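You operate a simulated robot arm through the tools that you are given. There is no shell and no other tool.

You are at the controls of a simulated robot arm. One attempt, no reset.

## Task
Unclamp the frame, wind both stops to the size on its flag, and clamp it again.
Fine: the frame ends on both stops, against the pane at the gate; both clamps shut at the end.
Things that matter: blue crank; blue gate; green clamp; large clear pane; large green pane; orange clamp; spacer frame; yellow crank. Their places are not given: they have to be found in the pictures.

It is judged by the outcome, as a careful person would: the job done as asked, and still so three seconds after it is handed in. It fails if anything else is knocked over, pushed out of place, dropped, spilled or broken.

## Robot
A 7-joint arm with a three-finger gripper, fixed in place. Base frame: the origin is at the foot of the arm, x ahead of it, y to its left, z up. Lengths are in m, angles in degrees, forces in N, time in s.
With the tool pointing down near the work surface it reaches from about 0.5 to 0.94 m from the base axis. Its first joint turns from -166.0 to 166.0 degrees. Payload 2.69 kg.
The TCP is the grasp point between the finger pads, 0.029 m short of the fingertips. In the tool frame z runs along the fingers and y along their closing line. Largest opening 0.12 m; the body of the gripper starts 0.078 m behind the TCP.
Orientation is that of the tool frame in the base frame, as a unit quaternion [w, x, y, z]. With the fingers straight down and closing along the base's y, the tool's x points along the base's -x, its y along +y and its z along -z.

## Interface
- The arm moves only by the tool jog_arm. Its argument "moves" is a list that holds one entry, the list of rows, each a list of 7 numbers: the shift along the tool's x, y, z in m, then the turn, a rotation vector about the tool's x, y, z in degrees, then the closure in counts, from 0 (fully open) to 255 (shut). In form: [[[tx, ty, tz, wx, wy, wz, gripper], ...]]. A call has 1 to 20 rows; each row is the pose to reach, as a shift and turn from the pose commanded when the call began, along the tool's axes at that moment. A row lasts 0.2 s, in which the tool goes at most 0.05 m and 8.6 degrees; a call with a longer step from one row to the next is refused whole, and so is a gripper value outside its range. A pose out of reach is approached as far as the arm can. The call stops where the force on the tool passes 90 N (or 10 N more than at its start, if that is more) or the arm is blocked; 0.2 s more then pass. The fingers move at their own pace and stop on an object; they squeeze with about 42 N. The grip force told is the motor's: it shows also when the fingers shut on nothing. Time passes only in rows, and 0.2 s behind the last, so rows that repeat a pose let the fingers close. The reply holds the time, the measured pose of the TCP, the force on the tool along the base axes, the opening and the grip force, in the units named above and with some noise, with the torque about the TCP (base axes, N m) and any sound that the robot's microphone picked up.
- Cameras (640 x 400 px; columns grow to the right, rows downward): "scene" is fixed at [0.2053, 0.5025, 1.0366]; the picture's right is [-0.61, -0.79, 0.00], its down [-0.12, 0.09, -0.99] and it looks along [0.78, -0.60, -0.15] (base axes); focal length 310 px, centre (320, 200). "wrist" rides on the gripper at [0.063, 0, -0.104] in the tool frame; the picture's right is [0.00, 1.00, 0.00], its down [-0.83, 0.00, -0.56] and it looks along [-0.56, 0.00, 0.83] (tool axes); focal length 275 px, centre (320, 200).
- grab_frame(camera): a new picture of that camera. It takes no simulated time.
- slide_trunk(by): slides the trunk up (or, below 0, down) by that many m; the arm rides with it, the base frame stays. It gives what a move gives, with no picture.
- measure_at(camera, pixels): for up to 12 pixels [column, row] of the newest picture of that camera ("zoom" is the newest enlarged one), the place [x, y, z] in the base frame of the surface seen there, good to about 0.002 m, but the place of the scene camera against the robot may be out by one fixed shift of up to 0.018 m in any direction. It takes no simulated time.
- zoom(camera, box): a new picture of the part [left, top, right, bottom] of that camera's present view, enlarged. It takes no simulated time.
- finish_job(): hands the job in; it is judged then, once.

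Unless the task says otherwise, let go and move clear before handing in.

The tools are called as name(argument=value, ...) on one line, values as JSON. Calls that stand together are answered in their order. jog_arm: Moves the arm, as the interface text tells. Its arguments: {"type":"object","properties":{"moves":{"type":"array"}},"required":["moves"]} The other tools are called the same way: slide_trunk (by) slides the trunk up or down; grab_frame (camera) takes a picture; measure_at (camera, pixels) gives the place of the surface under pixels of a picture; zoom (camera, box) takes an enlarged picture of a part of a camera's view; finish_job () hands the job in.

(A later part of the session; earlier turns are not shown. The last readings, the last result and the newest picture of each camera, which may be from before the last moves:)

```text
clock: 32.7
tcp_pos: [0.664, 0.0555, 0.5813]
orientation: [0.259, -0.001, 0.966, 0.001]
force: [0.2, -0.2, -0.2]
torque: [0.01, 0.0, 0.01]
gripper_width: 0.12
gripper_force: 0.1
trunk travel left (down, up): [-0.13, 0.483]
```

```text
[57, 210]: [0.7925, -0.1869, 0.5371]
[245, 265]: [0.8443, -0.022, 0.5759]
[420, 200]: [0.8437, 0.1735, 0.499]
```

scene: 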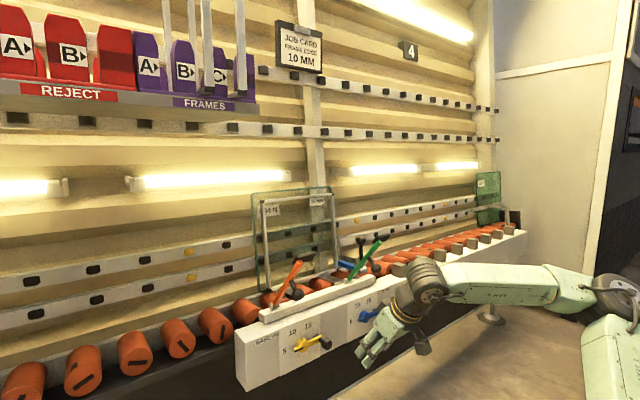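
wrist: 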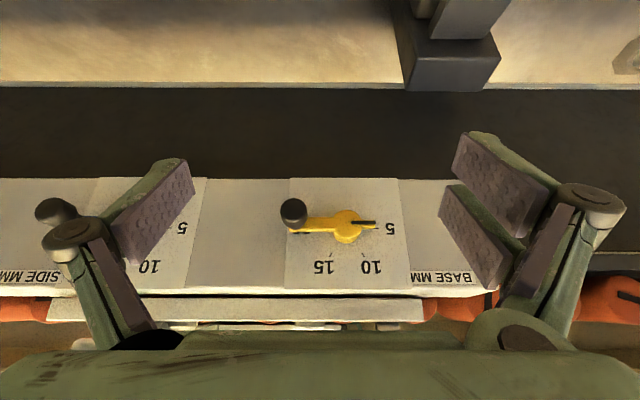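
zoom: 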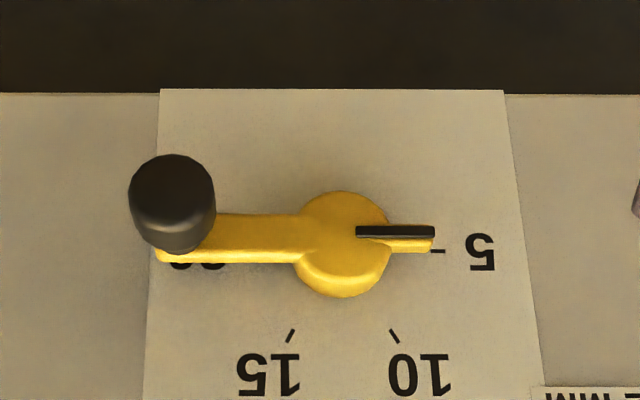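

Tick geometry gives the yellow hub at (y 0.084, z 0.5345) with 60° per 5 mm. The knob is at y≈0.032, a radius of about 0.052. I approach the yellow knob and grip it.

jog_arm(moves=[[[-0.023, -0.006, 0.009, 0, 0, 0, 140], [-0.046, -0.012, 0.018, 0, 0, 0, 140], [-0.069, -0.018, 0.027, 0, 0, 0, 140], [-0.092, -0.0235, 0.0366, 0, 0, 0, 140], [-0.092, -0.0235, 0.0366, 0, 0, 0, 140], [-0.092, -0.0235, 0.06, 0, 0, 0, 140], [-0.092, -0.0235, 0.083, 0, 0, 0, 140], [-0.092, -0.0235, 0.1066, 0, 0, 0, 140], [-0.092, -0.0235, 0.1066, 0, 0, 0, 140]]])

grab_frame(camera="wrist")

zoom(camera="scene", box=[230, 250, 410, 380])

```text
clock: 34.7
tcp_pos: [0.7972, 0.0328, 0.5382]
orientation: [0.258, -0.002, 0.966, 0.001]
force: [-26.9, 1.7, 6.2]
torque: [0.39, 0.12, 0.78]
gripper_width: 0.0586
gripper_force: 2.4
trunk travel left (down, up): [-0.13, 0.483]
```

```text
taken
```

wrist: 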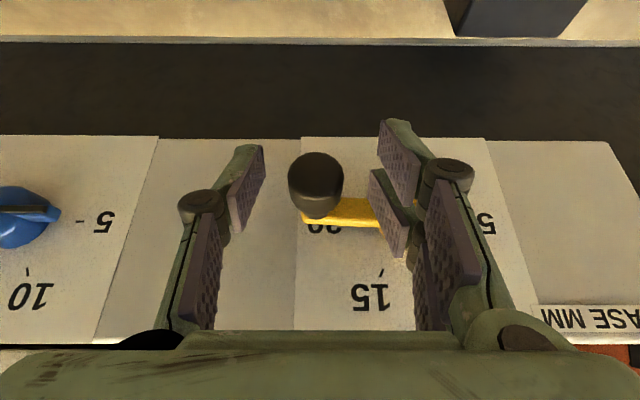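

```text
3.08 times, centred on (320, 315) of scene
```

zoom: 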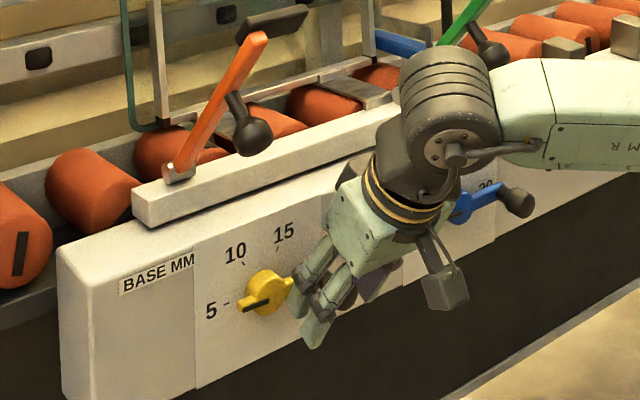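

The reading of -27 N in x with z-torque shows the right finger resting on the crank arm. I back off 1 cm in x before closing on the knob.

jog_arm(moves=[[[0.0097, 0, -0.0033, 0, 0, 0, 140], [0.0097, 0, -0.0033, 0, 0, 0, 140], [0.0097, 0, -0.0033, 0, 0, 0, 200], [0.0097, 0, -0.0033, 0, 0, 0, 255], [0.0097, 0, -0.0033, 0, 0, 0, 255], [0.0097, 0, -0.0033, 0, 0, 0, 255]]])

grab_frame(camera="wrist")

```text
clock: 36.1
tcp_pos: [0.7879, 0.0309, 0.535]
orientation: [0.259, 0.0, 0.966, 0.0]
force: [1.1, -3.6, -0.5]
torque: [-0.04, -0.08, 0.4]
gripper_width: 0.0244
gripper_force: 34.9
trunk travel left (down, up): [-0.13, 0.483]
```

```text
taken
```

wrist: 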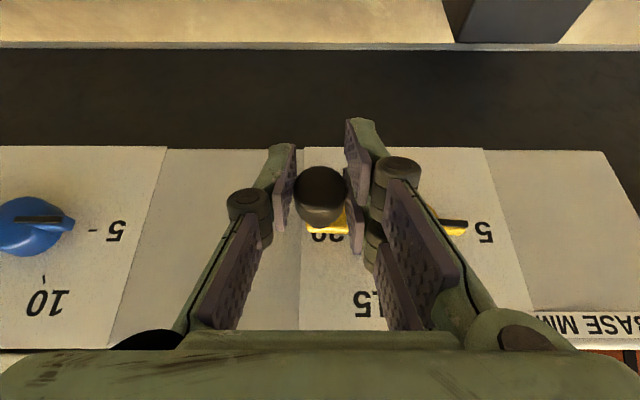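

The knob is gripped (24 mm) with negligible side force. I wind the first 30°, handle moving down, and check.

jog_arm(moves=[[[0.0023, 0.0002, 0.004, 0, 0, 0, 255], [0.0046, 0.0008, 0.0079, 0, 0, 0, 255], [0.0068, 0.0018, 0.0118, 0, 0, 0, 255], [0.009, 0.0032, 0.0156, 0, 0, 0, 255], [0.0111, 0.0049, 0.0192, 0, 0, 0, 255], [0.0131, 0.007, 0.0227, 0, 0, 0, 255], [0.0131, 0.007, 0.0227, 0, 0, 0, 255]]])

grab_frame(camera="wrist")

zoom(camera="scene", box=[230, 250, 410, 380])

```text
clock: 37.7
tcp_pos: [0.787, 0.0376, 0.5074]
orientation: [0.26, 0.002, 0.966, 0.0]
force: [20.6, -14.2, 2.8]
torque: [0.42, -0.35, 0.53]
gripper_width: 0.0242
gripper_force: 44.9
trunk travel left (down, up): [-0.13, 0.483]
```

```text
taken
```

wrist: 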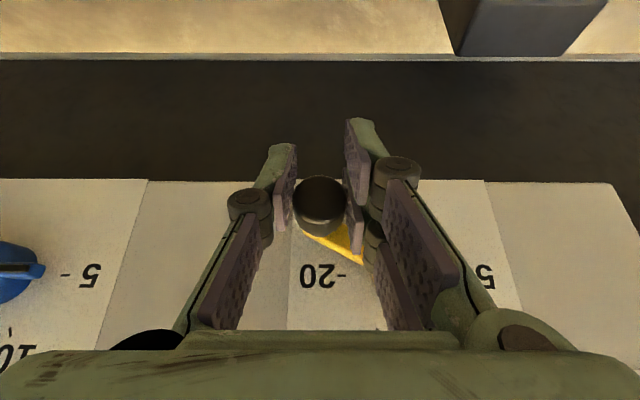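

```text
3.08 times, centred on (320, 315) of scene
```

zoom: 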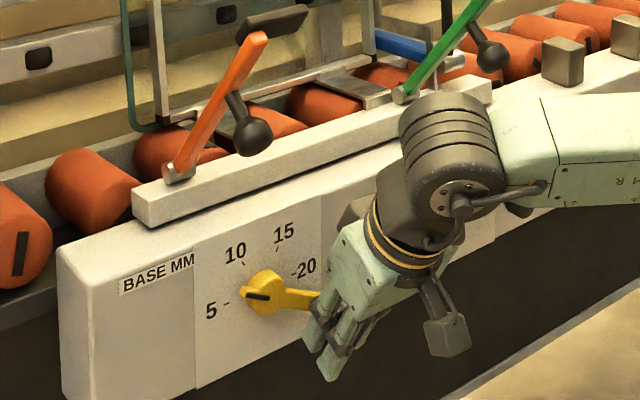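

The crank follows, with the pointer leaving 5 and rising. I continue to about 80° and check again.

jog_arm(moves=[[[0.0019, 0.002, 0.0033, 0, 0, 0, 255], [0.0038, 0.0048, 0.0065, 0, 0, 0, 255], [0.0054, 0.008, 0.0094, 0, 0, 0, 255], [0.007, 0.0112, 0.0121, 0, 0, 0, 255], [0.0083, 0.0149, 0.0144, 0, 0, 0, 255], [0.0096, 0.0187, 0.0166, 0, 0, 0, 255], [0.0106, 0.0228, 0.0183, 0, 0, 0, 255], [0.0116, 0.027, 0.02, 0, 0, 0, 255], [0.0122, 0.0314, 0.0211, 0, 0, 0, 255], [0.0128, 0.0358, 0.0221, 0, 0, 0, 255], [0.0128, 0.0358, 0.0221, 0, 0, 0, 255]]])

grab_frame(camera="wrist")

zoom(camera="scene", box=[230, 250, 410, 380])

```text
clock: 40.1
tcp_pos: [0.7869, 0.0743, 0.4812]
orientation: [0.259, 0.0, 0.966, 0.001]
force: [-13.3, -16.6, -12.6]
torque: [0.79, -0.19, 0.41]
gripper_width: 0.0241
gripper_force: 45.1
trunk travel left (down, up): [-0.13, 0.483]
```

```text
taken
```

wrist: 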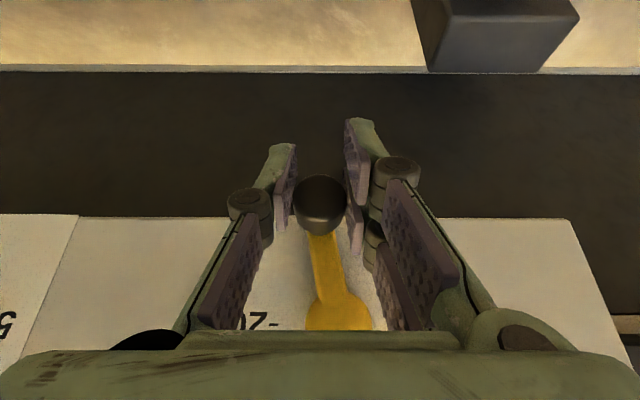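

```text
3.08 times, centred on (320, 315) of scene
```

zoom: 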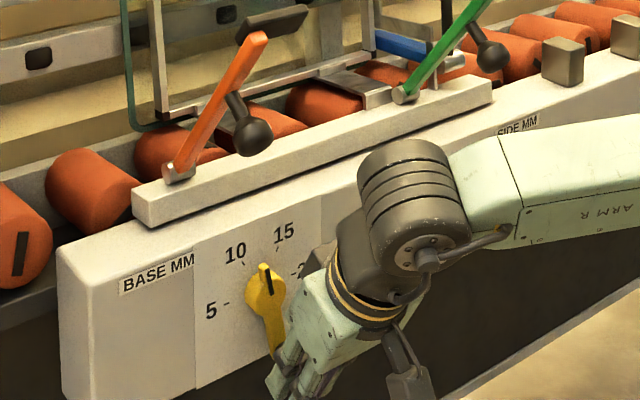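

The pointer is between 10 and 15, and the frame lifts with the stops. I wind the remaining 40° to 15.

jog_arm(moves=[[[0.0003, 0.0046, 0.0005, 0, 0, 0, 255], [0.0004, 0.0091, 0.0007, 0, 0, 0, 255], [0.0003, 0.0137, 0.0005, 0, 0, 0, 255], [0, 0.0182, 0, 0, 0, 0, 255], [-0.0005, 0.0227, -0.0009, 0, 0, 0, 255], [-0.0012, 0.027, -0.0021, 0, 0, 0, 255], [-0.0021, 0.0313, -0.0036, 0, 0, 0, 255], [-0.0032, 0.0354, -0.0055, 0, 0, 0, 255], [-0.0032, 0.0354, -0.0055, 0, 0, 0, 255]]])

grab_frame(camera="wrist")

zoom(camera="scene", box=[270, 305, 350, 365])

```text
clock: 42.1
tcp_pos: [0.7881, 0.1101, 0.4891]
orientation: [0.259, 0.0, 0.966, 0.001]
force: [1.3, -6.4, -8.1]
torque: [0.54, 0.1, 0.48]
gripper_width: 0.0243
gripper_force: 44.9
trunk travel left (down, up): [-0.13, 0.483]
```

```text
taken
```

wrist: 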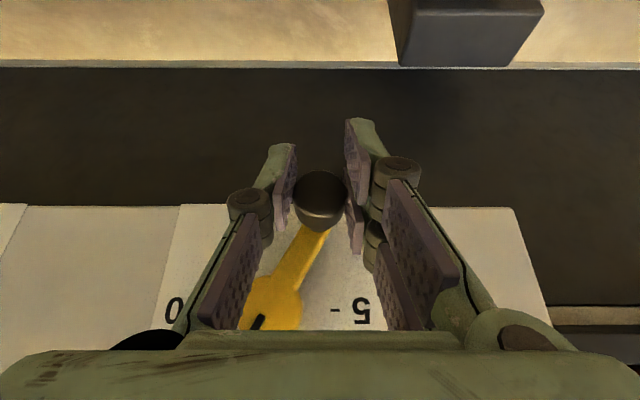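

```text
6.67 times, centred on (310, 335) of scene
```

zoom: 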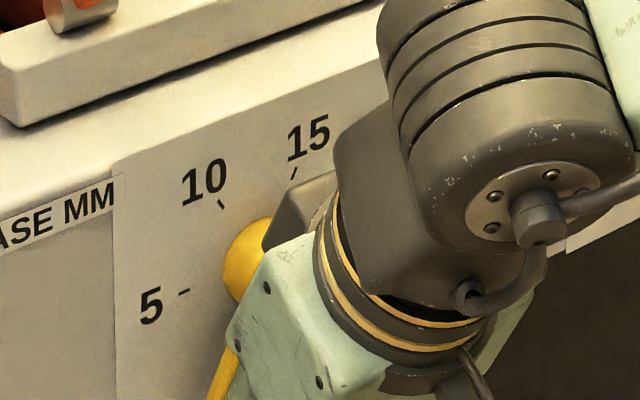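

I release, back off and look at the pointer directly with the wrist camera.

jog_arm(moves=[[[0, 0, 0, 0, 0, 0, 200], [0, 0, 0, 0, 0, 0, 140], [0, 0, 0, 0, 0, 0, 140], [0.0173, 0, -0.01, 0, 0, 0, 140], [0.0346, 0, -0.02, 0, 0, 0, 140], [0.041, -0.013, -0.05, 0, 0, 0, 60], [0.048, -0.026, -0.08, 0, 0, 0, 0], [0.055, -0.04, -0.11, 0, 0, 0, 0], [0.0614, -0.054, -0.1417, 0, 0, 0, 0], [0.0614, -0.054, -0.1417, 0, 0, 0, 0], [0.0614, -0.054, -0.1417, 0, 0, 0, 0]]])

grab_frame(camera="wrist")

zoom(camera="wrist", box=[280, 170, 420, 275])

zoom(camera="scene", box=[230, 180, 410, 380])

```text
clock: 44.5
tcp_pos: [0.662, 0.0561, 0.5808]
orientation: [0.258, 0.0, 0.966, 0.001]
force: [-0.8, -0.5, 0.3]
torque: [-0.03, 0.0, -0.03]
gripper_width: 0.1201
gripper_force: 0.1
trunk travel left (down, up): [-0.13, 0.483]
```

```text
taken
```

wrist: 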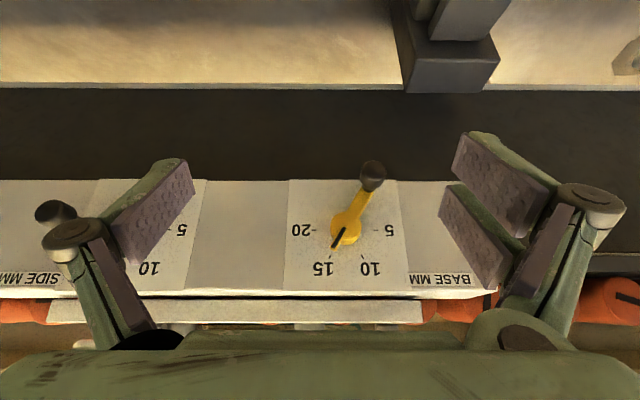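

```text
3.81 times, centred on (350, 222) of wrist
```

zoom: 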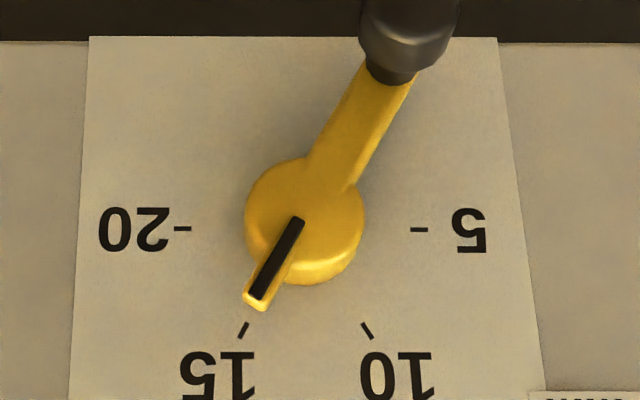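

```text
2.00 times, centred on (320, 280) of scene
```

zoom: 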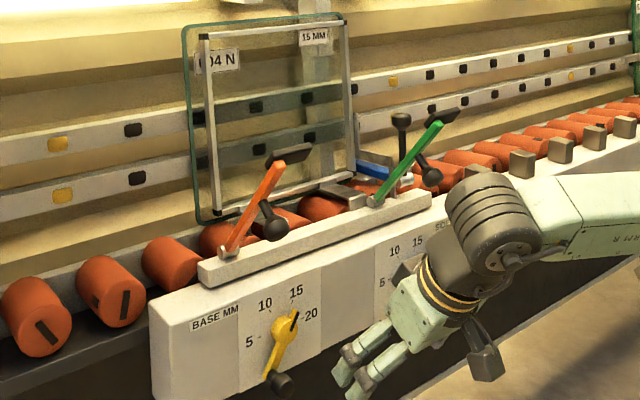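

The pointer is at or very near 15. I measure its line to get the precise angle.

measure_at(camera="zoom", pixels=[[300, 222]])

zoom(camera="wrist", box=[310, 190, 390, 265])

measure_at(camera="zoom", pixels=[[273, 210], [222, 340], [204, 372], [262, 232], [236, 300], [180, 428], [390, 432], [200, 420], [370, 60], [362, 128]])

```text
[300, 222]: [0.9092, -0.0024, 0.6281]
```

```text
5.33 times, centred on (350, 228) of wrist
```

zoom: 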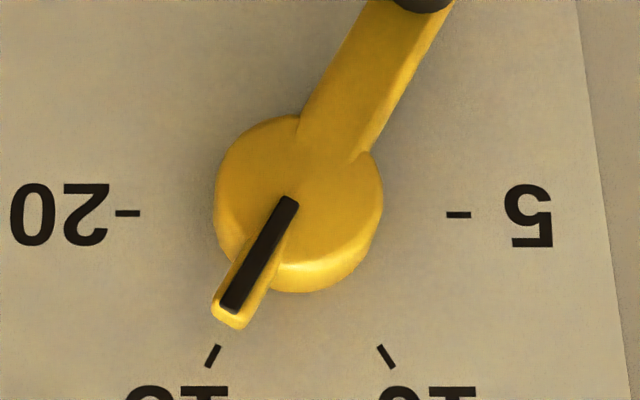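

```text
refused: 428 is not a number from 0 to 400
```

measure_at(camera="zoom", pixels=[[286, 208], [275, 228], [262, 250], [250, 272], [240, 290], [232, 304], [213, 355], [386, 355], [126, 213], [460, 215], [400, 60], [340, 120]])

```text
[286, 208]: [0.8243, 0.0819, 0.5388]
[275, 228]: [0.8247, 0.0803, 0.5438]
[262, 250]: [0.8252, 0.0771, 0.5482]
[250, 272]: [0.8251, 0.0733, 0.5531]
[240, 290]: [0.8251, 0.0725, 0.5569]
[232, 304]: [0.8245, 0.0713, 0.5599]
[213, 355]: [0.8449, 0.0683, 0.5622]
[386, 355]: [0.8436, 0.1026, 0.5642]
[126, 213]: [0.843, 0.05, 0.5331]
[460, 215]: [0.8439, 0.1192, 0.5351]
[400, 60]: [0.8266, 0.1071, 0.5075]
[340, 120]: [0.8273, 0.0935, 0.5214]
```

A projection check, predicted slope 0.566 against observed 0.58, shows the pointer within about 1° of 15. Next I move across to view the blue crank.

jog_arm(moves=[[[0, -0.036, 0, 0, 0, 0, 0], [0, -0.072, 0, 0, 0, 0, 0], [0, -0.108, 0, 0, 0, 0, 0], [0, -0.144, 0, 0, 0, 0, 0], [0, -0.18, 0, 0, 0, 0, 0], [0, -0.216, 0, 0, 0, 0, 0], [0, -0.216, 0, 0, 0, 0, 0], [0, -0.216, 0, 0, 0, 0, 0]]])

grab_frame(camera="wrist")

zoom(camera="wrist", box=[260, 170, 400, 275])

measure_at(camera="zoom", pixels=[[130, 150], [200, 215], [320, 215]])

```text
clock: 46.3
tcp_pos: [0.6644, -0.1612, 0.5809]
orientation: [0.259, 0.0, 0.966, 0.0]
force: [-0.2, -0.4, 0.2]
torque: [0.01, -0.01, 0.02]
gripper_width: 0.1198
gripper_force: 0.1
trunk travel left (down, up): [-0.13, 0.483]
```

```text
taken
```

wrist: 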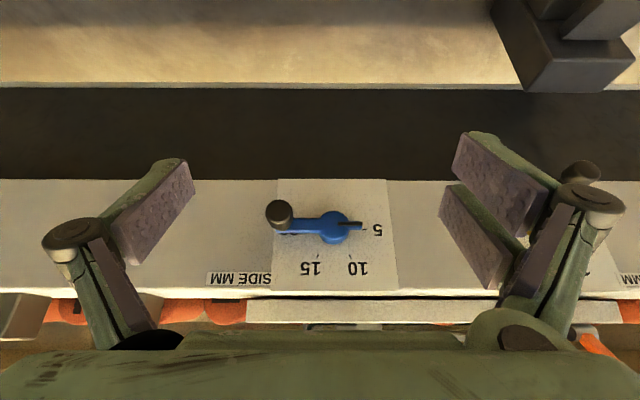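

```text
3.81 times, centred on (330, 222) of wrist
```

zoom: 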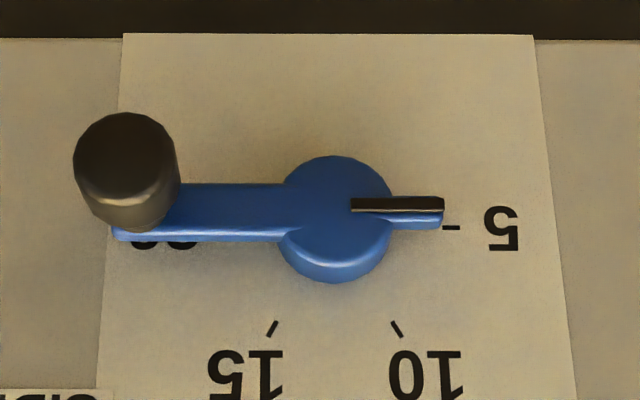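

```text
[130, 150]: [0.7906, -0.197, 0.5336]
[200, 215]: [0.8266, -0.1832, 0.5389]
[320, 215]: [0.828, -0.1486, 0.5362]
```

The blue hub is at about y -0.146 and its knob at y≈-0.199, with the pointer at 5. I approach with the same offset and grip.

jog_arm(moves=[[[-0.021, -0.0095, 0.008, 0, 0, 0, 140], [-0.042, -0.019, 0.016, 0, 0, 0, 140], [-0.063, -0.028, 0.024, 0, 0, 0, 140], [-0.0841, -0.038, 0.0316, 0, 0, 0, 140], [-0.0841, -0.038, 0.0316, 0, 0, 0, 140], [-0.0841, -0.038, 0.055, 0, 0, 0, 140], [-0.0841, -0.038, 0.078, 0, 0, 0, 140], [-0.0841, -0.038, 0.1015, 0, 0, 0, 140], [-0.0841, -0.038, 0.1015, 0, 0, 0, 140], [-0.0841, -0.038, 0.1015, 0, 0, 0, 200], [-0.0841, -0.038, 0.1015, 0, 0, 0, 255], [-0.0841, -0.038, 0.1015, 0, 0, 0, 255], [-0.0841, -0.038, 0.1015, 0, 0, 0, 255]]])

grab_frame(camera="wrist")

```text
clock: 49.1
tcp_pos: [0.7865, -0.199, 0.5349]
orientation: [0.26, 0.0, 0.966, 0.0]
force: [3.0, -6.1, -0.5]
torque: [0.01, 0.02, 0.37]
gripper_width: 0.0244
gripper_force: 35.3
trunk travel left (down, up): [-0.13, 0.483]
```

```text
taken
```

wrist: 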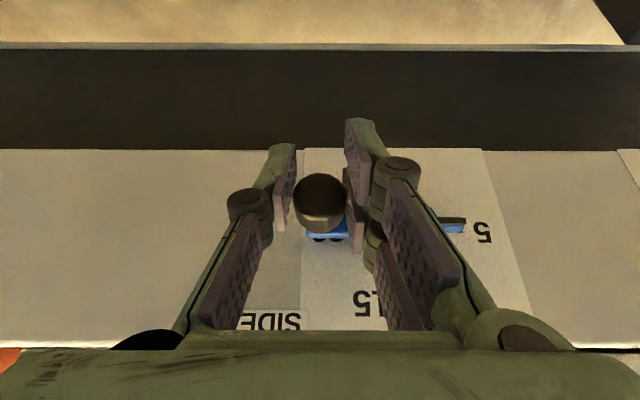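

The blue knob is gripped (24 mm). I wind the same arc to 80°.

jog_arm(moves=[[[0.0023, 0.0002, 0.004, 0, 0, 0, 255], [0.0046, 0.0008, 0.0079, 0, 0, 0, 255], [0.0068, 0.0018, 0.0118, 0, 0, 0, 255], [0.009, 0.0032, 0.0156, 0, 0, 0, 255], [0.0111, 0.0049, 0.0192, 0, 0, 0, 255], [0.0131, 0.007, 0.0227, 0, 0, 0, 255], [0.0151, 0.0092, 0.0261, 0, 0, 0, 255], [0.0169, 0.0119, 0.0292, 0, 0, 0, 255], [0.0186, 0.015, 0.0321, 0, 0, 0, 255], [0.0201, 0.0183, 0.0348, 0, 0, 0, 255], [0.0215, 0.0219, 0.0372, 0, 0, 0, 255], [0.0227, 0.0258, 0.0394, 0, 0, 0, 255], [0.0238, 0.0298, 0.0412, 0, 0, 0, 255], [0.0247, 0.034, 0.0427, 0, 0, 0, 255], [0.0254, 0.0384, 0.0439, 0, 0, 0, 255], [0.0259, 0.0429, 0.0448, 0, 0, 0, 255], [0.0259, 0.0429, 0.0448, 0, 0, 0, 255]]])

grab_frame(camera="wrist")

zoom(camera="scene", box=[230, 180, 410, 380])

```text
clock: 52.7
tcp_pos: [0.7862, -0.1559, 0.4816]
orientation: [0.256, 0.001, 0.967, 0.0]
force: [-14.2, -16.2, -16.4]
torque: [0.7, -0.07, 0.45]
gripper_width: 0.0238
gripper_force: 45.0
trunk travel left (down, up): [-0.13, 0.483]
```

```text
taken
```

wrist: 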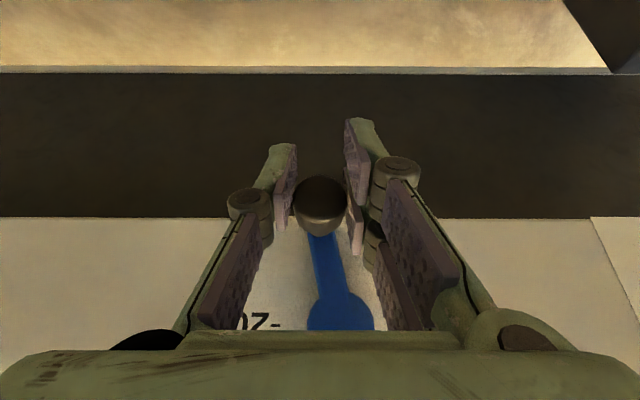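

```text
2.00 times, centred on (320, 280) of scene
```

zoom: 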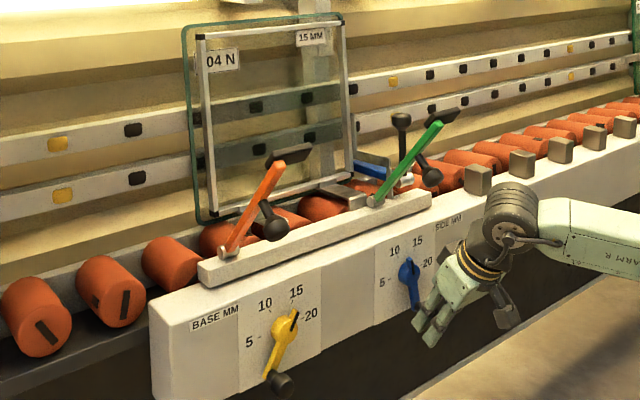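

The frame is sliding left with the side stop, and everything behaves as with the yellow crank. I wind the last 40° to 15, release and look.

jog_arm(moves=[[[0.0003, 0.0046, 0.0005, 0, 0, 0, 255], [0.0004, 0.0091, 0.0007, 0, 0, 0, 255], [0.0003, 0.0137, 0.0005, 0, 0, 0, 255], [0, 0.0182, 0, 0, 0, 0, 255], [-0.0005, 0.0227, -0.0009, 0, 0, 0, 255], [-0.0012, 0.027, -0.0021, 0, 0, 0, 255], [-0.0021, 0.0313, -0.0036, 0, 0, 0, 255], [-0.0032, 0.0354, -0.0055, 0, 0, 0, 255], [-0.0032, 0.0354, -0.0055, 0, 0, 0, 255]]])

jog_arm(moves=[[[0, 0, 0, 0, 0, 0, 200], [0, 0, 0, 0, 0, 0, 140], [0, 0, 0, 0, 0, 0, 140], [0.0173, 0, -0.01, 0, 0, 0, 140], [0.0346, 0, -0.02, 0, 0, 0, 140], [0.041, -0.013, -0.05, 0, 0, 0, 60], [0.048, -0.026, -0.08, 0, 0, 0, 0], [0.055, -0.04, -0.11, 0, 0, 0, 0], [0.0614, -0.047, -0.1417, 0, 0, 0, 0], [0.0614, -0.047, -0.1417, 0, 0, 0, 0], [0.0614, -0.047, -0.1417, 0, 0, 0, 0]]])

grab_frame(camera="wrist")

zoom(camera="wrist", box=[290, 190, 370, 265])

```text
clock: 54.7
tcp_pos: [0.7866, -0.1197, 0.4894]
orientation: [0.26, 0.001, 0.966, 0.0]
force: [3.7, -7.1, -7.2]
torque: [0.49, 0.03, 0.48]
gripper_width: 0.0242
gripper_force: 44.5
trunk travel left (down, up): [-0.13, 0.483]
```

```text
clock: 57.1
tcp_pos: [0.6614, -0.1666, 0.5822]
orientation: [0.259, 0.0, 0.966, 0.0]
force: [0.7, 0.8, 1.3]
torque: [0.01, 0.02, -0.01]
gripper_width: 0.12
gripper_force: 0.1
trunk travel left (down, up): [-0.13, 0.483]
```

```text
taken
```

wrist: 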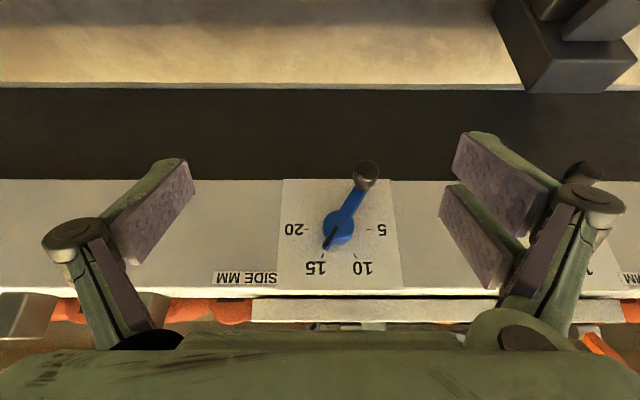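

```text
5.33 times, centred on (330, 228) of wrist
```

zoom: 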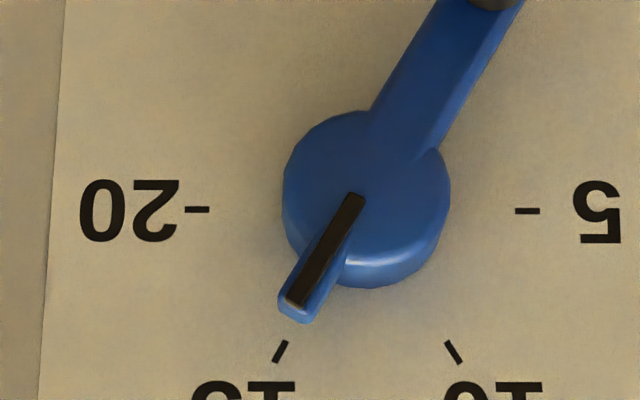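

The blue pointer slope is 0.569 against an expected 0.58 for exactly 15, so it is set. I now check the frame against its stops and the pane.

zoom(camera="scene", box=[240, 180, 400, 300])

zoom(camera="scene", box=[320, 240, 390, 290])

zoom(camera="scene", box=[245, 255, 345, 310])

```text
3.33 times, centred on (320, 240) of scene
```

zoom: 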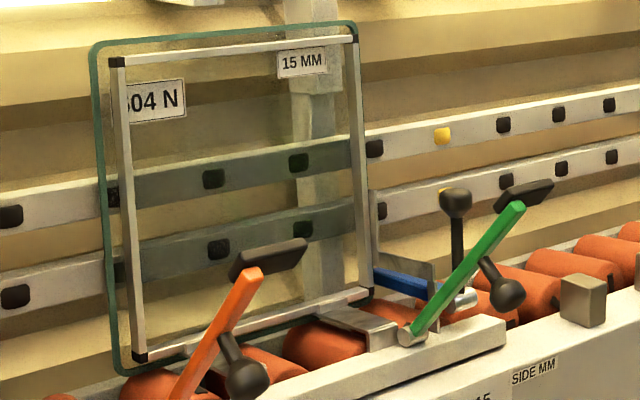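

```text
8.00 times, centred on (355, 265) of scene
```

zoom: 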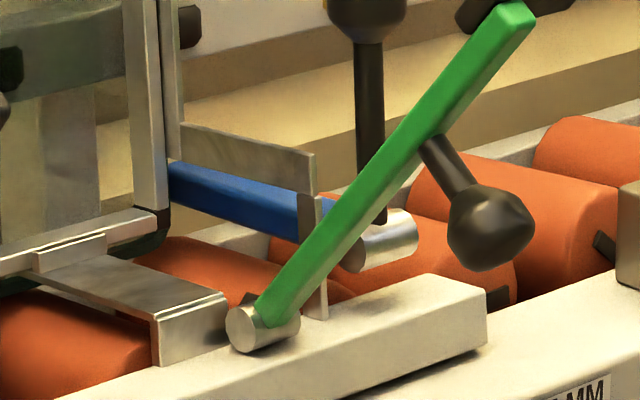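

```text
6.40 times, centred on (295, 282) of scene
```

zoom: 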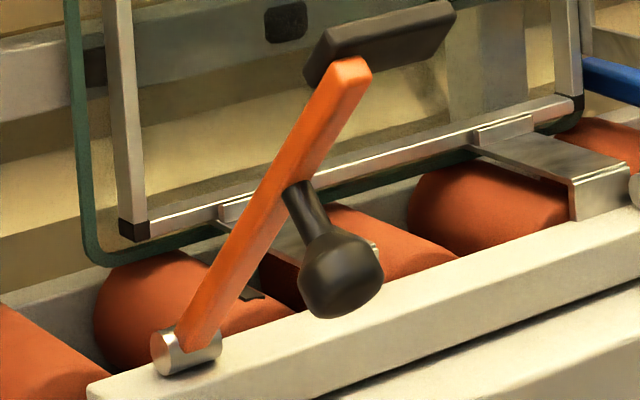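

zoom(camera="scene", box=[240, 180, 360, 300])

measure_at(camera="zoom", pixels=[[164, 62], [164, 100], [166, 160], [168, 240]])

zoom(camera="scene", box=[310, 180, 350, 270])

```text
3.33 times, centred on (300, 240) of scene
```

zoom: 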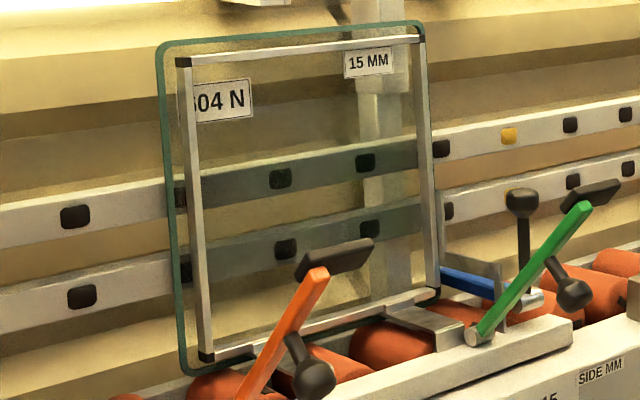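

```text
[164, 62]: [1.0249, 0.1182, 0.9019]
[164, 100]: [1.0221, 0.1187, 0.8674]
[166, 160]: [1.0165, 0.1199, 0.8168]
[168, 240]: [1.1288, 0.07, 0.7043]
```

```text
4.44 times, centred on (330, 225) of scene
```

zoom: 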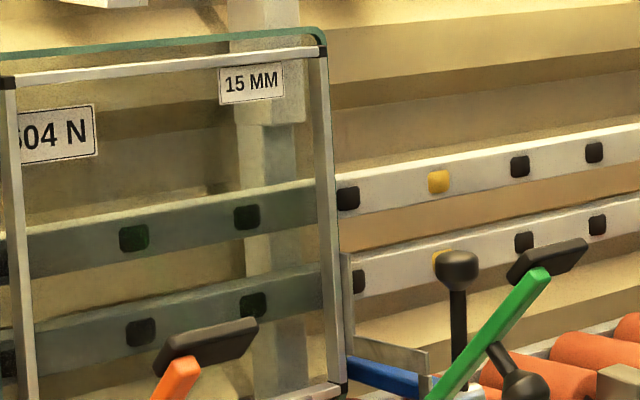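

measure_at(camera="zoom", pixels=[[8, 120], [22, 300], [12, 85], [320, 55], [328, 200], [337, 330], [150, 70], [150, 58], [290, 388], [347, 300], [312, 34], [318, 36]])

zoom(camera="scene", box=[315, 182, 340, 200])

zoom(camera="scene", box=[325, 235, 365, 265])

zoom(camera="scene", box=[255, 265, 295, 295])

```text
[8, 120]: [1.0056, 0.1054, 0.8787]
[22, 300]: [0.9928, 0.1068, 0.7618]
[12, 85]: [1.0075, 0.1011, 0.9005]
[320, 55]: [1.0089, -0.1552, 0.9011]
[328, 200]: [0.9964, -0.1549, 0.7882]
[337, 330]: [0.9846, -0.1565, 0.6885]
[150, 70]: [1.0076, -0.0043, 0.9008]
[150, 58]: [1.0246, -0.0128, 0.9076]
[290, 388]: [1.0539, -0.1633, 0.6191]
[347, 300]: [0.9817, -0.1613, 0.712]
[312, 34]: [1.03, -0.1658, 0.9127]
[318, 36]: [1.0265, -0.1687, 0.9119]
```

```text
16.00 times, centred on (328, 191) of scene
```

zoom: 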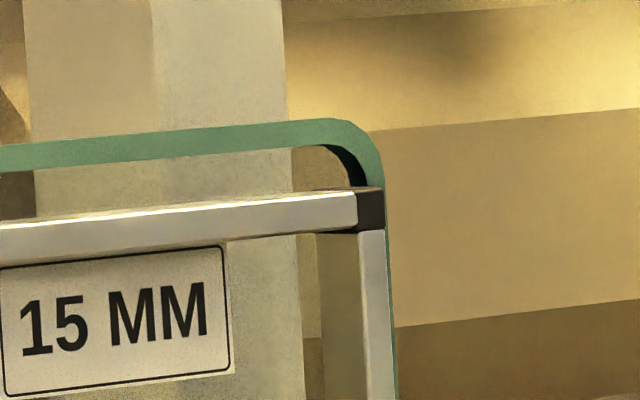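

```text
13.33 times, centred on (345, 250) of scene
```

zoom: 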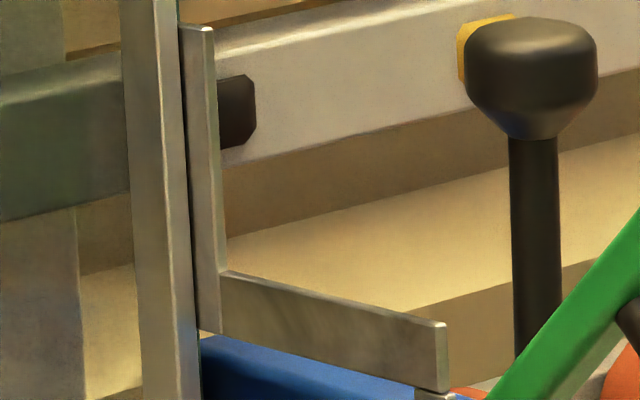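

```text
13.33 times, centred on (275, 280) of scene
```

zoom: 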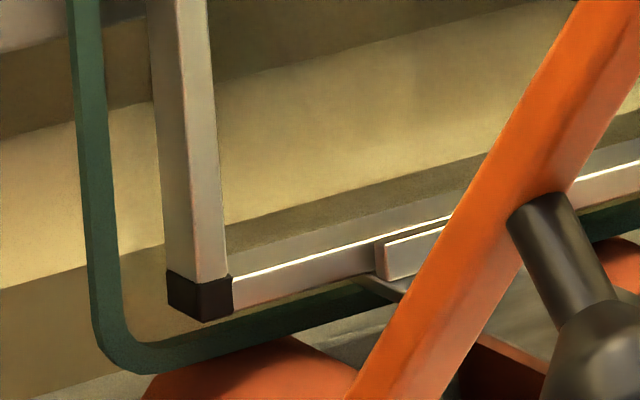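

The frame stands on the base ledges with its right bar against the side stop, and leans on the pane. Next come the clamps: I raise the trunk back and view the green clamp.

slide_trunk(by=0.2)

jog_arm(moves=[[[-0.01, 0.009, 0, 0, -4.5, 0, 60], [-0.02, 0.018, 0, 0, -9, 0, 120], [-0.03, 0.027, 0, 0, -13.5, 0, 120], [-0.04, 0.036, 0, 0, -18, 0, 120], [-0.04, 0.036, 0, 0, -18, 0, 120], [-0.04, 0.036, 0, 0, -18, 0, 120]]])

grab_frame(camera="wrist")

grab_frame(camera="scene")

```text
clock: 59.2
tcp_pos: [0.6623, -0.166, 0.7819]
orientation: [0.258, 0.001, 0.966, 0.0]
force: [0.6, 0.6, 0.4]
torque: [0.01, 0.02, 0.0]
gripper_width: 0.12
gripper_force: 0.1
trunk travel left (down, up): [-0.33, 0.283]
```

```text
clock: 60.6
tcp_pos: [0.697, -0.1293, 0.8022]
orientation: [0.408, 0.0, 0.913, 0.001]
force: [-0.3, 0.6, 0.1]
torque: [0.0, -0.01, -0.04]
gripper_width: 0.0636
gripper_force: 0.0
trunk travel left (down, up): [-0.33, 0.283]
```

```text
taken
```

wrist: 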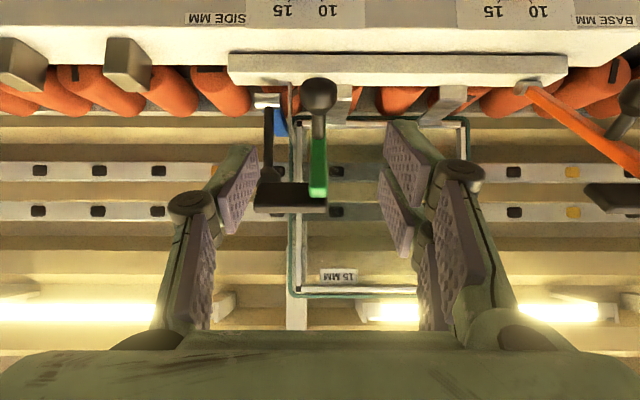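

```text
taken
```

scene: 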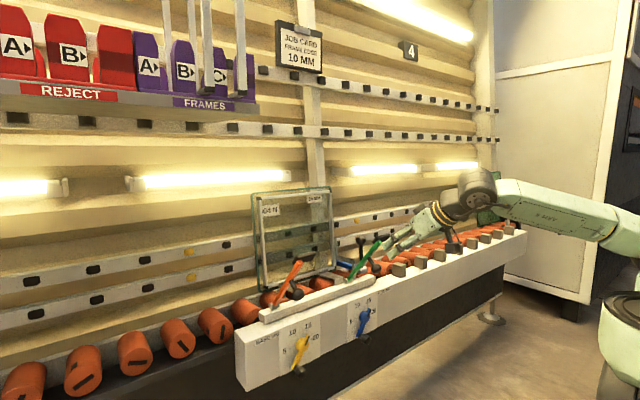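

measure_at(camera="wrist", pixels=[[319, 94], [318, 150], [318, 185], [275, 195], [300, 200], [625, 100]])

zoom(camera="wrist", box=[250, 60, 480, 310])

measure_at(camera="zoom", pixels=[[120, 290], [135, 200], [340, 200], [343, 290]])

```text
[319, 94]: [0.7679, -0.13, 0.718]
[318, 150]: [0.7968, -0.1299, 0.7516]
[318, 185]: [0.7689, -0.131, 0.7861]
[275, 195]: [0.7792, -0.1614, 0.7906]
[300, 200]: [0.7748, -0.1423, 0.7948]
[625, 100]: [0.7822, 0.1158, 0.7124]
```

```text
1.60 times, centred on (365, 185) of wrist
```

zoom: 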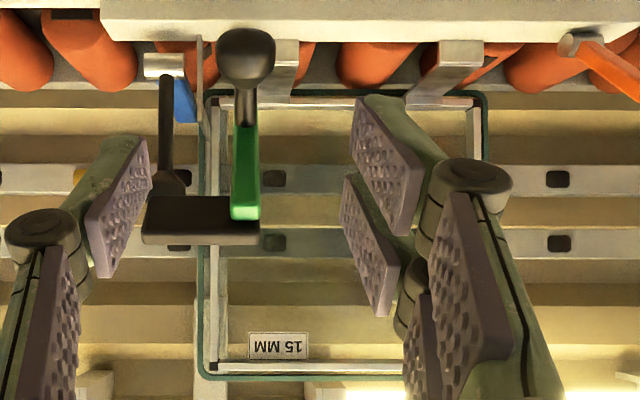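

```text
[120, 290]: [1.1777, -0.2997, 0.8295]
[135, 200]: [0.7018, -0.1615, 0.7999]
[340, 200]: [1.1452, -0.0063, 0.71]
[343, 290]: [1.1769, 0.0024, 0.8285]
```

The open green knob's centre works out to about (0.781, -0.130, 0.711). I approach along the tool axis and grip it.

jog_arm(moves=[[[0.0118, 0, 0.02, 0, 0, 0, 120], [0.0118, 0, 0.045, 0, 0, 0, 130], [0.0118, 0, 0.07, 0, 0, 0, 140], [0.0118, -0.0005, 0.095, 0, 0, 0, 140], [0.0118, -0.0007, 0.1237, 0, 0, 0, 140], [0.0118, -0.0007, 0.1237, 0, 0, 0, 140], [0.0118, -0.0007, 0.1237, 0, 0, 0, 255], [0.0118, -0.0007, 0.1237, 0, 0, 0, 255], [0.0118, -0.0007, 0.1237, 0, 0, 0, 255], [0.0118, -0.0007, 0.1237, 0, 0, 0, 255]]])

grab_frame(camera="wrist")

```text
clock: 62.8
tcp_pos: [0.78, -0.1306, 0.7107]
orientation: [0.406, 0.001, 0.914, 0.0]
force: [3.2, 0.9, -1.6]
torque: [0.13, -0.1, -0.15]
gripper_width: 0.0284
gripper_force: 40.7
trunk travel left (down, up): [-0.33, 0.283]
```

```text
taken
```

wrist: 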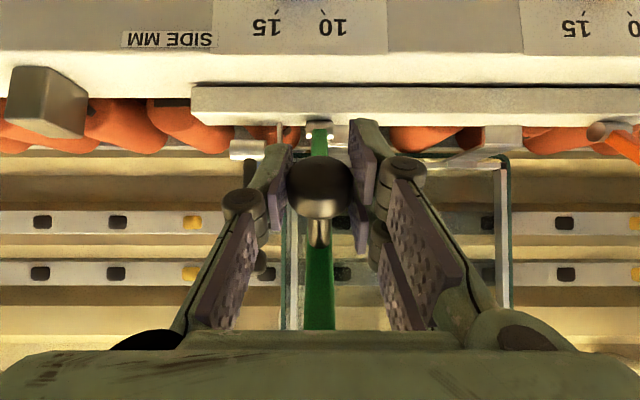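

The knob is gripped (28 mm). I swing the green clamp back up toward the frame, stopping just short of contact.

jog_arm(moves=[[[-0.0078, 0, -0.001, 0, 0, 0, 255], [-0.0157, 0, -0.0014, 0, 0, 0, 255], [-0.0302, 0, -0.0013, 0, 0, 0, 255], [-0.0447, 0, 0.0006, 0, 0, 0, 255], [-0.0589, 0, 0.0038, 0, 0, 0, 255], [-0.0726, 0, 0.0087, 0, 0, 0, 255], [-0.0858, 0, 0.0147, 0, 0, 0, 255], [-0.0983, 0, 0.0222, 0, 0, 0, 255], [-0.1098, 0, 0.0311, 0, 0, 0, 255], [-0.1152, 0, 0.036, 0, 0, 0, 255], [-0.1205, 0, 0.0409, 0, 0, 0, 255], [-0.1254, 0, 0.0463, 0, 0, 0, 255], [-0.1301, 0, 0.0518, 0, 0, 0, 255], [-0.1301, 0, 0.0518, 0, 0, 0, 255]]])

grab_frame(camera="wrist")

zoom(camera="scene", box=[240, 180, 400, 300])

```text
clock: 65.8
tcp_pos: [0.9066, -0.1303, 0.7725]
orientation: [0.408, 0.001, 0.913, 0.001]
force: [-4.4, 9.2, -2.6]
torque: [-0.11, 0.81, -0.63]
gripper_width: 0.0277
gripper_force: 45.0
trunk travel left (down, up): [-0.33, 0.283]
```

```text
taken
```

wrist: 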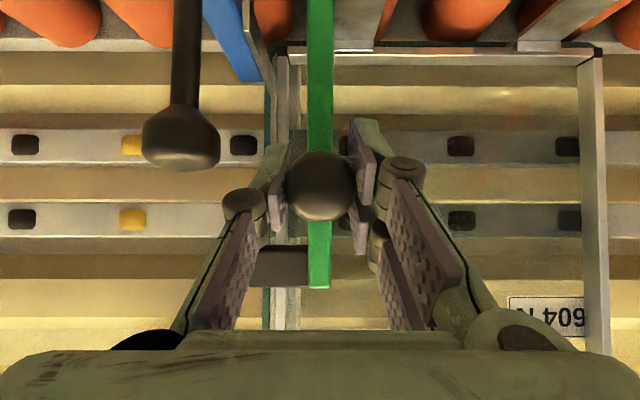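

```text
3.33 times, centred on (320, 240) of scene
```

zoom: 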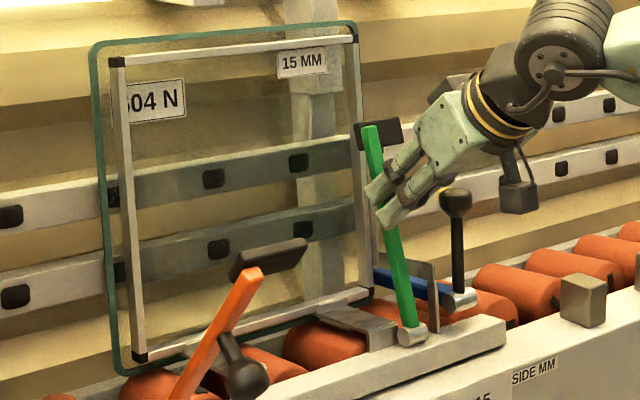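

The green clamp is now about 8° from its closed position. I continue slowly to contact.

jog_arm(moves=[[[-0.0028, 0, 0.004, 0, 0, 0, 255], [-0.0056, 0, 0.008, 0, 0, 0, 255], [-0.008, 0, 0.0118, 0, 0, 0, 255], [-0.0104, 0, 0.0156, 0, 0, 0, 255], [-0.0104, 0, 0.0156, 0, 0, 0, 255]]])

grab_frame(camera="wrist")

zoom(camera="scene", box=[300, 190, 380, 270])

```text
clock: 67.0
tcp_pos: [0.9255, -0.1301, 0.7688]
orientation: [0.406, 0.001, 0.914, 0.001]
force: [-6.3, 7.2, -0.8]
torque: [-0.25, 0.96, -0.7]
gripper_width: 0.0278
gripper_force: 45.4
trunk travel left (down, up): [-0.33, 0.283]
```

```text
taken
```

wrist: 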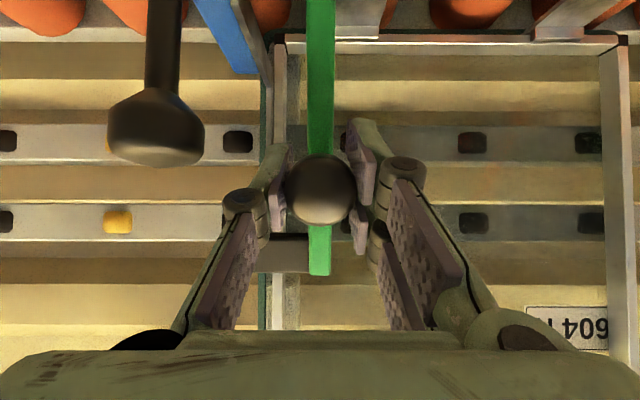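

```text
5.00 times, centred on (340, 230) of scene
```

zoom: 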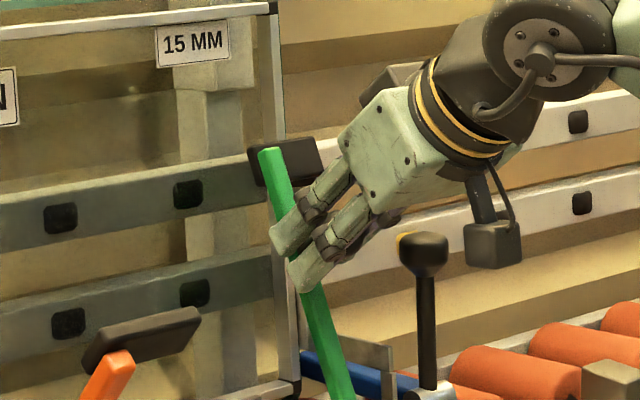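

The arm tip is at row 275, against 265 when originally closed, so a few degrees remain. I push on gently.

jog_arm(moves=[[[-0.0008, 0, 0.0013, 0, 0, 0, 255], [-0.0016, 0, 0.0026, 0, 0, 0, 255], [-0.0024, 0, 0.004, 0, 0, 0, 255], [-0.0032, 0, 0.0055, 0, 0, 0, 255], [-0.0039, 0, 0.0069, 0, 0, 0, 255], [-0.0039, 0, 0.0069, 0, 0, 0, 255]]])

grab_frame(camera="wrist")

zoom(camera="scene", box=[300, 190, 380, 270])

```text
clock: 68.4
tcp_pos: [0.9308, -0.1311, 0.7692]
orientation: [0.405, -0.001, 0.914, 0.001]
force: [-52.4, 5.8, -5.9]
torque: [-0.28, -0.1, -0.23]
gripper_width: 0.0276
gripper_force: 45.3
trunk travel left (down, up): [-0.33, 0.283]
```

```text
taken
```

wrist: 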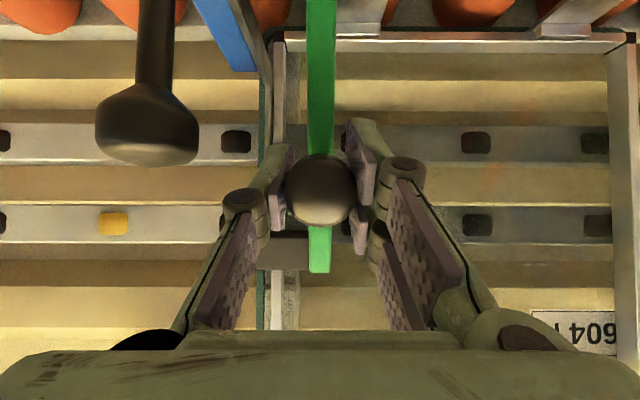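

```text
5.00 times, centred on (340, 230) of scene
```

zoom: 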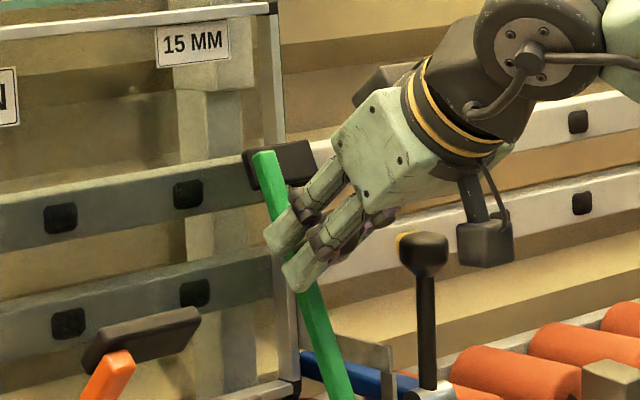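

The force is now -52 N in x, so the pad presses the frame on the pane. I release and check that it stays shut.

jog_arm(moves=[[[0, 0, 0, 0, 0, 0, 220], [0, 0, 0, 0, 0, 0, 160], [0, 0, 0, 0, 0, 0, 160], [0, 0, -0.02, 0, 0, 0, 160], [0, 0, -0.045, 0, 0, 0, 160], [0, 0, -0.07, 0, 0, 0, 160], [0, 0, -0.11, 0, 0, 0, 120], [0.02, 0, -0.14, 0, 0, 0, 120], [0.03, 0, -0.17, 0, 0, 0, 120], [0.03, 0, -0.17, 0, 0, 0, 120]]])

grab_frame(camera="wrist")

zoom(camera="scene", box=[230, 180, 390, 280])

measure_at(camera="zoom", pixels=[[395, 172], [455, 228], [130, 90], [410, 58], [415, 160], [420, 280]])

```text
clock: 70.6
tcp_pos: [0.7844, -0.1308, 0.8605]
orientation: [0.406, 0.0, 0.914, 0.001]
force: [0.3, 0.2, 0.4]
torque: [0.0, 0.01, -0.01]
gripper_width: 0.0638
gripper_force: 0.0
trunk travel left (down, up): [-0.33, 0.283]
```

```text
taken
```

wrist: 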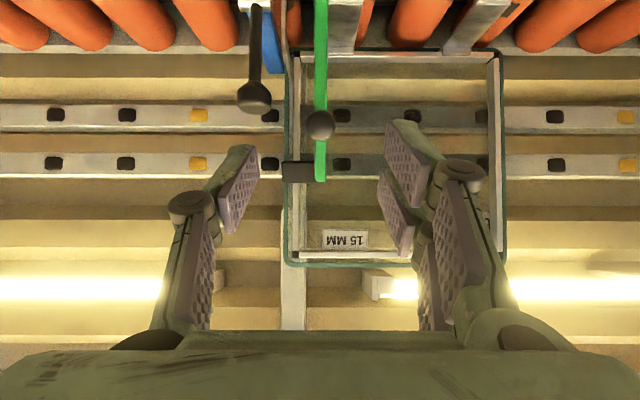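

```text
4.00 times, centred on (310, 230) of scene
```

zoom: 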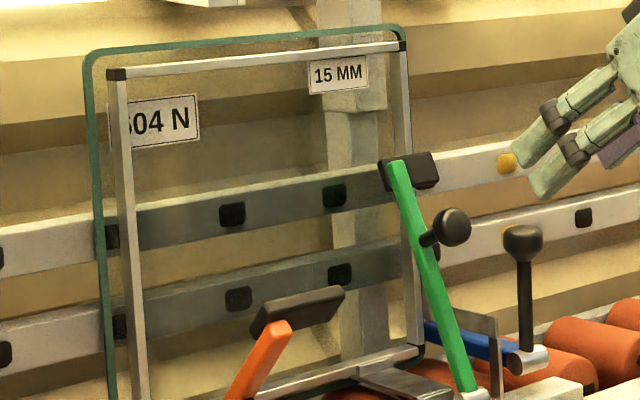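

```text
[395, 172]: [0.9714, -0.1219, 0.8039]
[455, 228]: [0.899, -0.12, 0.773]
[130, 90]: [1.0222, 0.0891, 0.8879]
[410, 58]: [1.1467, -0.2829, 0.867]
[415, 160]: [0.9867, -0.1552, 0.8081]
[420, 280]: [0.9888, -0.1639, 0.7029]
```

The green clamp is back at its original shut position (zoom 400,165). I now cross to the orange clamp, staying high.

jog_arm(moves=[[[0.0123, 0.0374, -0.0051, 0, 0, 0, 120], [0.0246, 0.0748, -0.0102, 0, 0, 0, 120], [0.0369, 0.1122, -0.0154, 0, 0, 0, 120], [0.0492, 0.1496, -0.0205, 0, 0, 0, 120], [0.0615, 0.187, -0.0256, 0, 0, 0, 120], [0.0738, 0.2244, -0.0308, 0, 0, 0, 120], [0.0862, 0.262, -0.0359, 0, 0, 0, 120], [0.0862, 0.262, -0.0359, 0, 0, 0, 120]]])

grab_frame(camera="wrist")

```text
clock: 72.4
tcp_pos: [0.7021, 0.1315, 0.8208]
orientation: [0.408, 0.001, 0.913, -0.001]
force: [-0.7, -0.7, -0.2]
torque: [0.02, -0.01, 0.04]
gripper_width: 0.0635
gripper_force: 0.1
trunk travel left (down, up): [-0.33, 0.283]
```

```text
taken
```

wrist: 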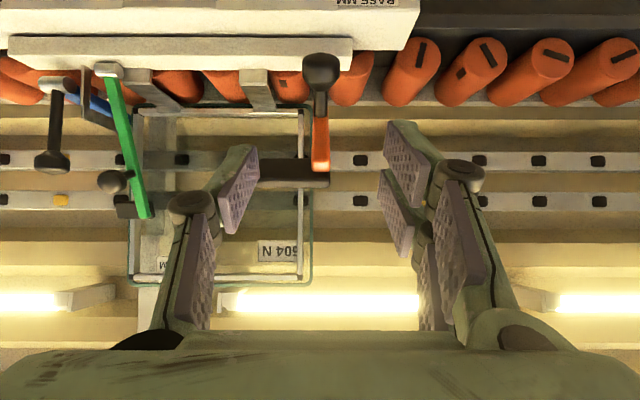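

The arm reached the pose. I measure the orange knob at (320,68).

measure_at(camera="wrist", pixels=[[320, 68], [320, 120], [320, 160], [280, 170]])

```text
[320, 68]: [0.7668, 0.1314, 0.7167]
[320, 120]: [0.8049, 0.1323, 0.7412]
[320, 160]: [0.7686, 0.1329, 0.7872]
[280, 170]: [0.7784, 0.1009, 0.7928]
```

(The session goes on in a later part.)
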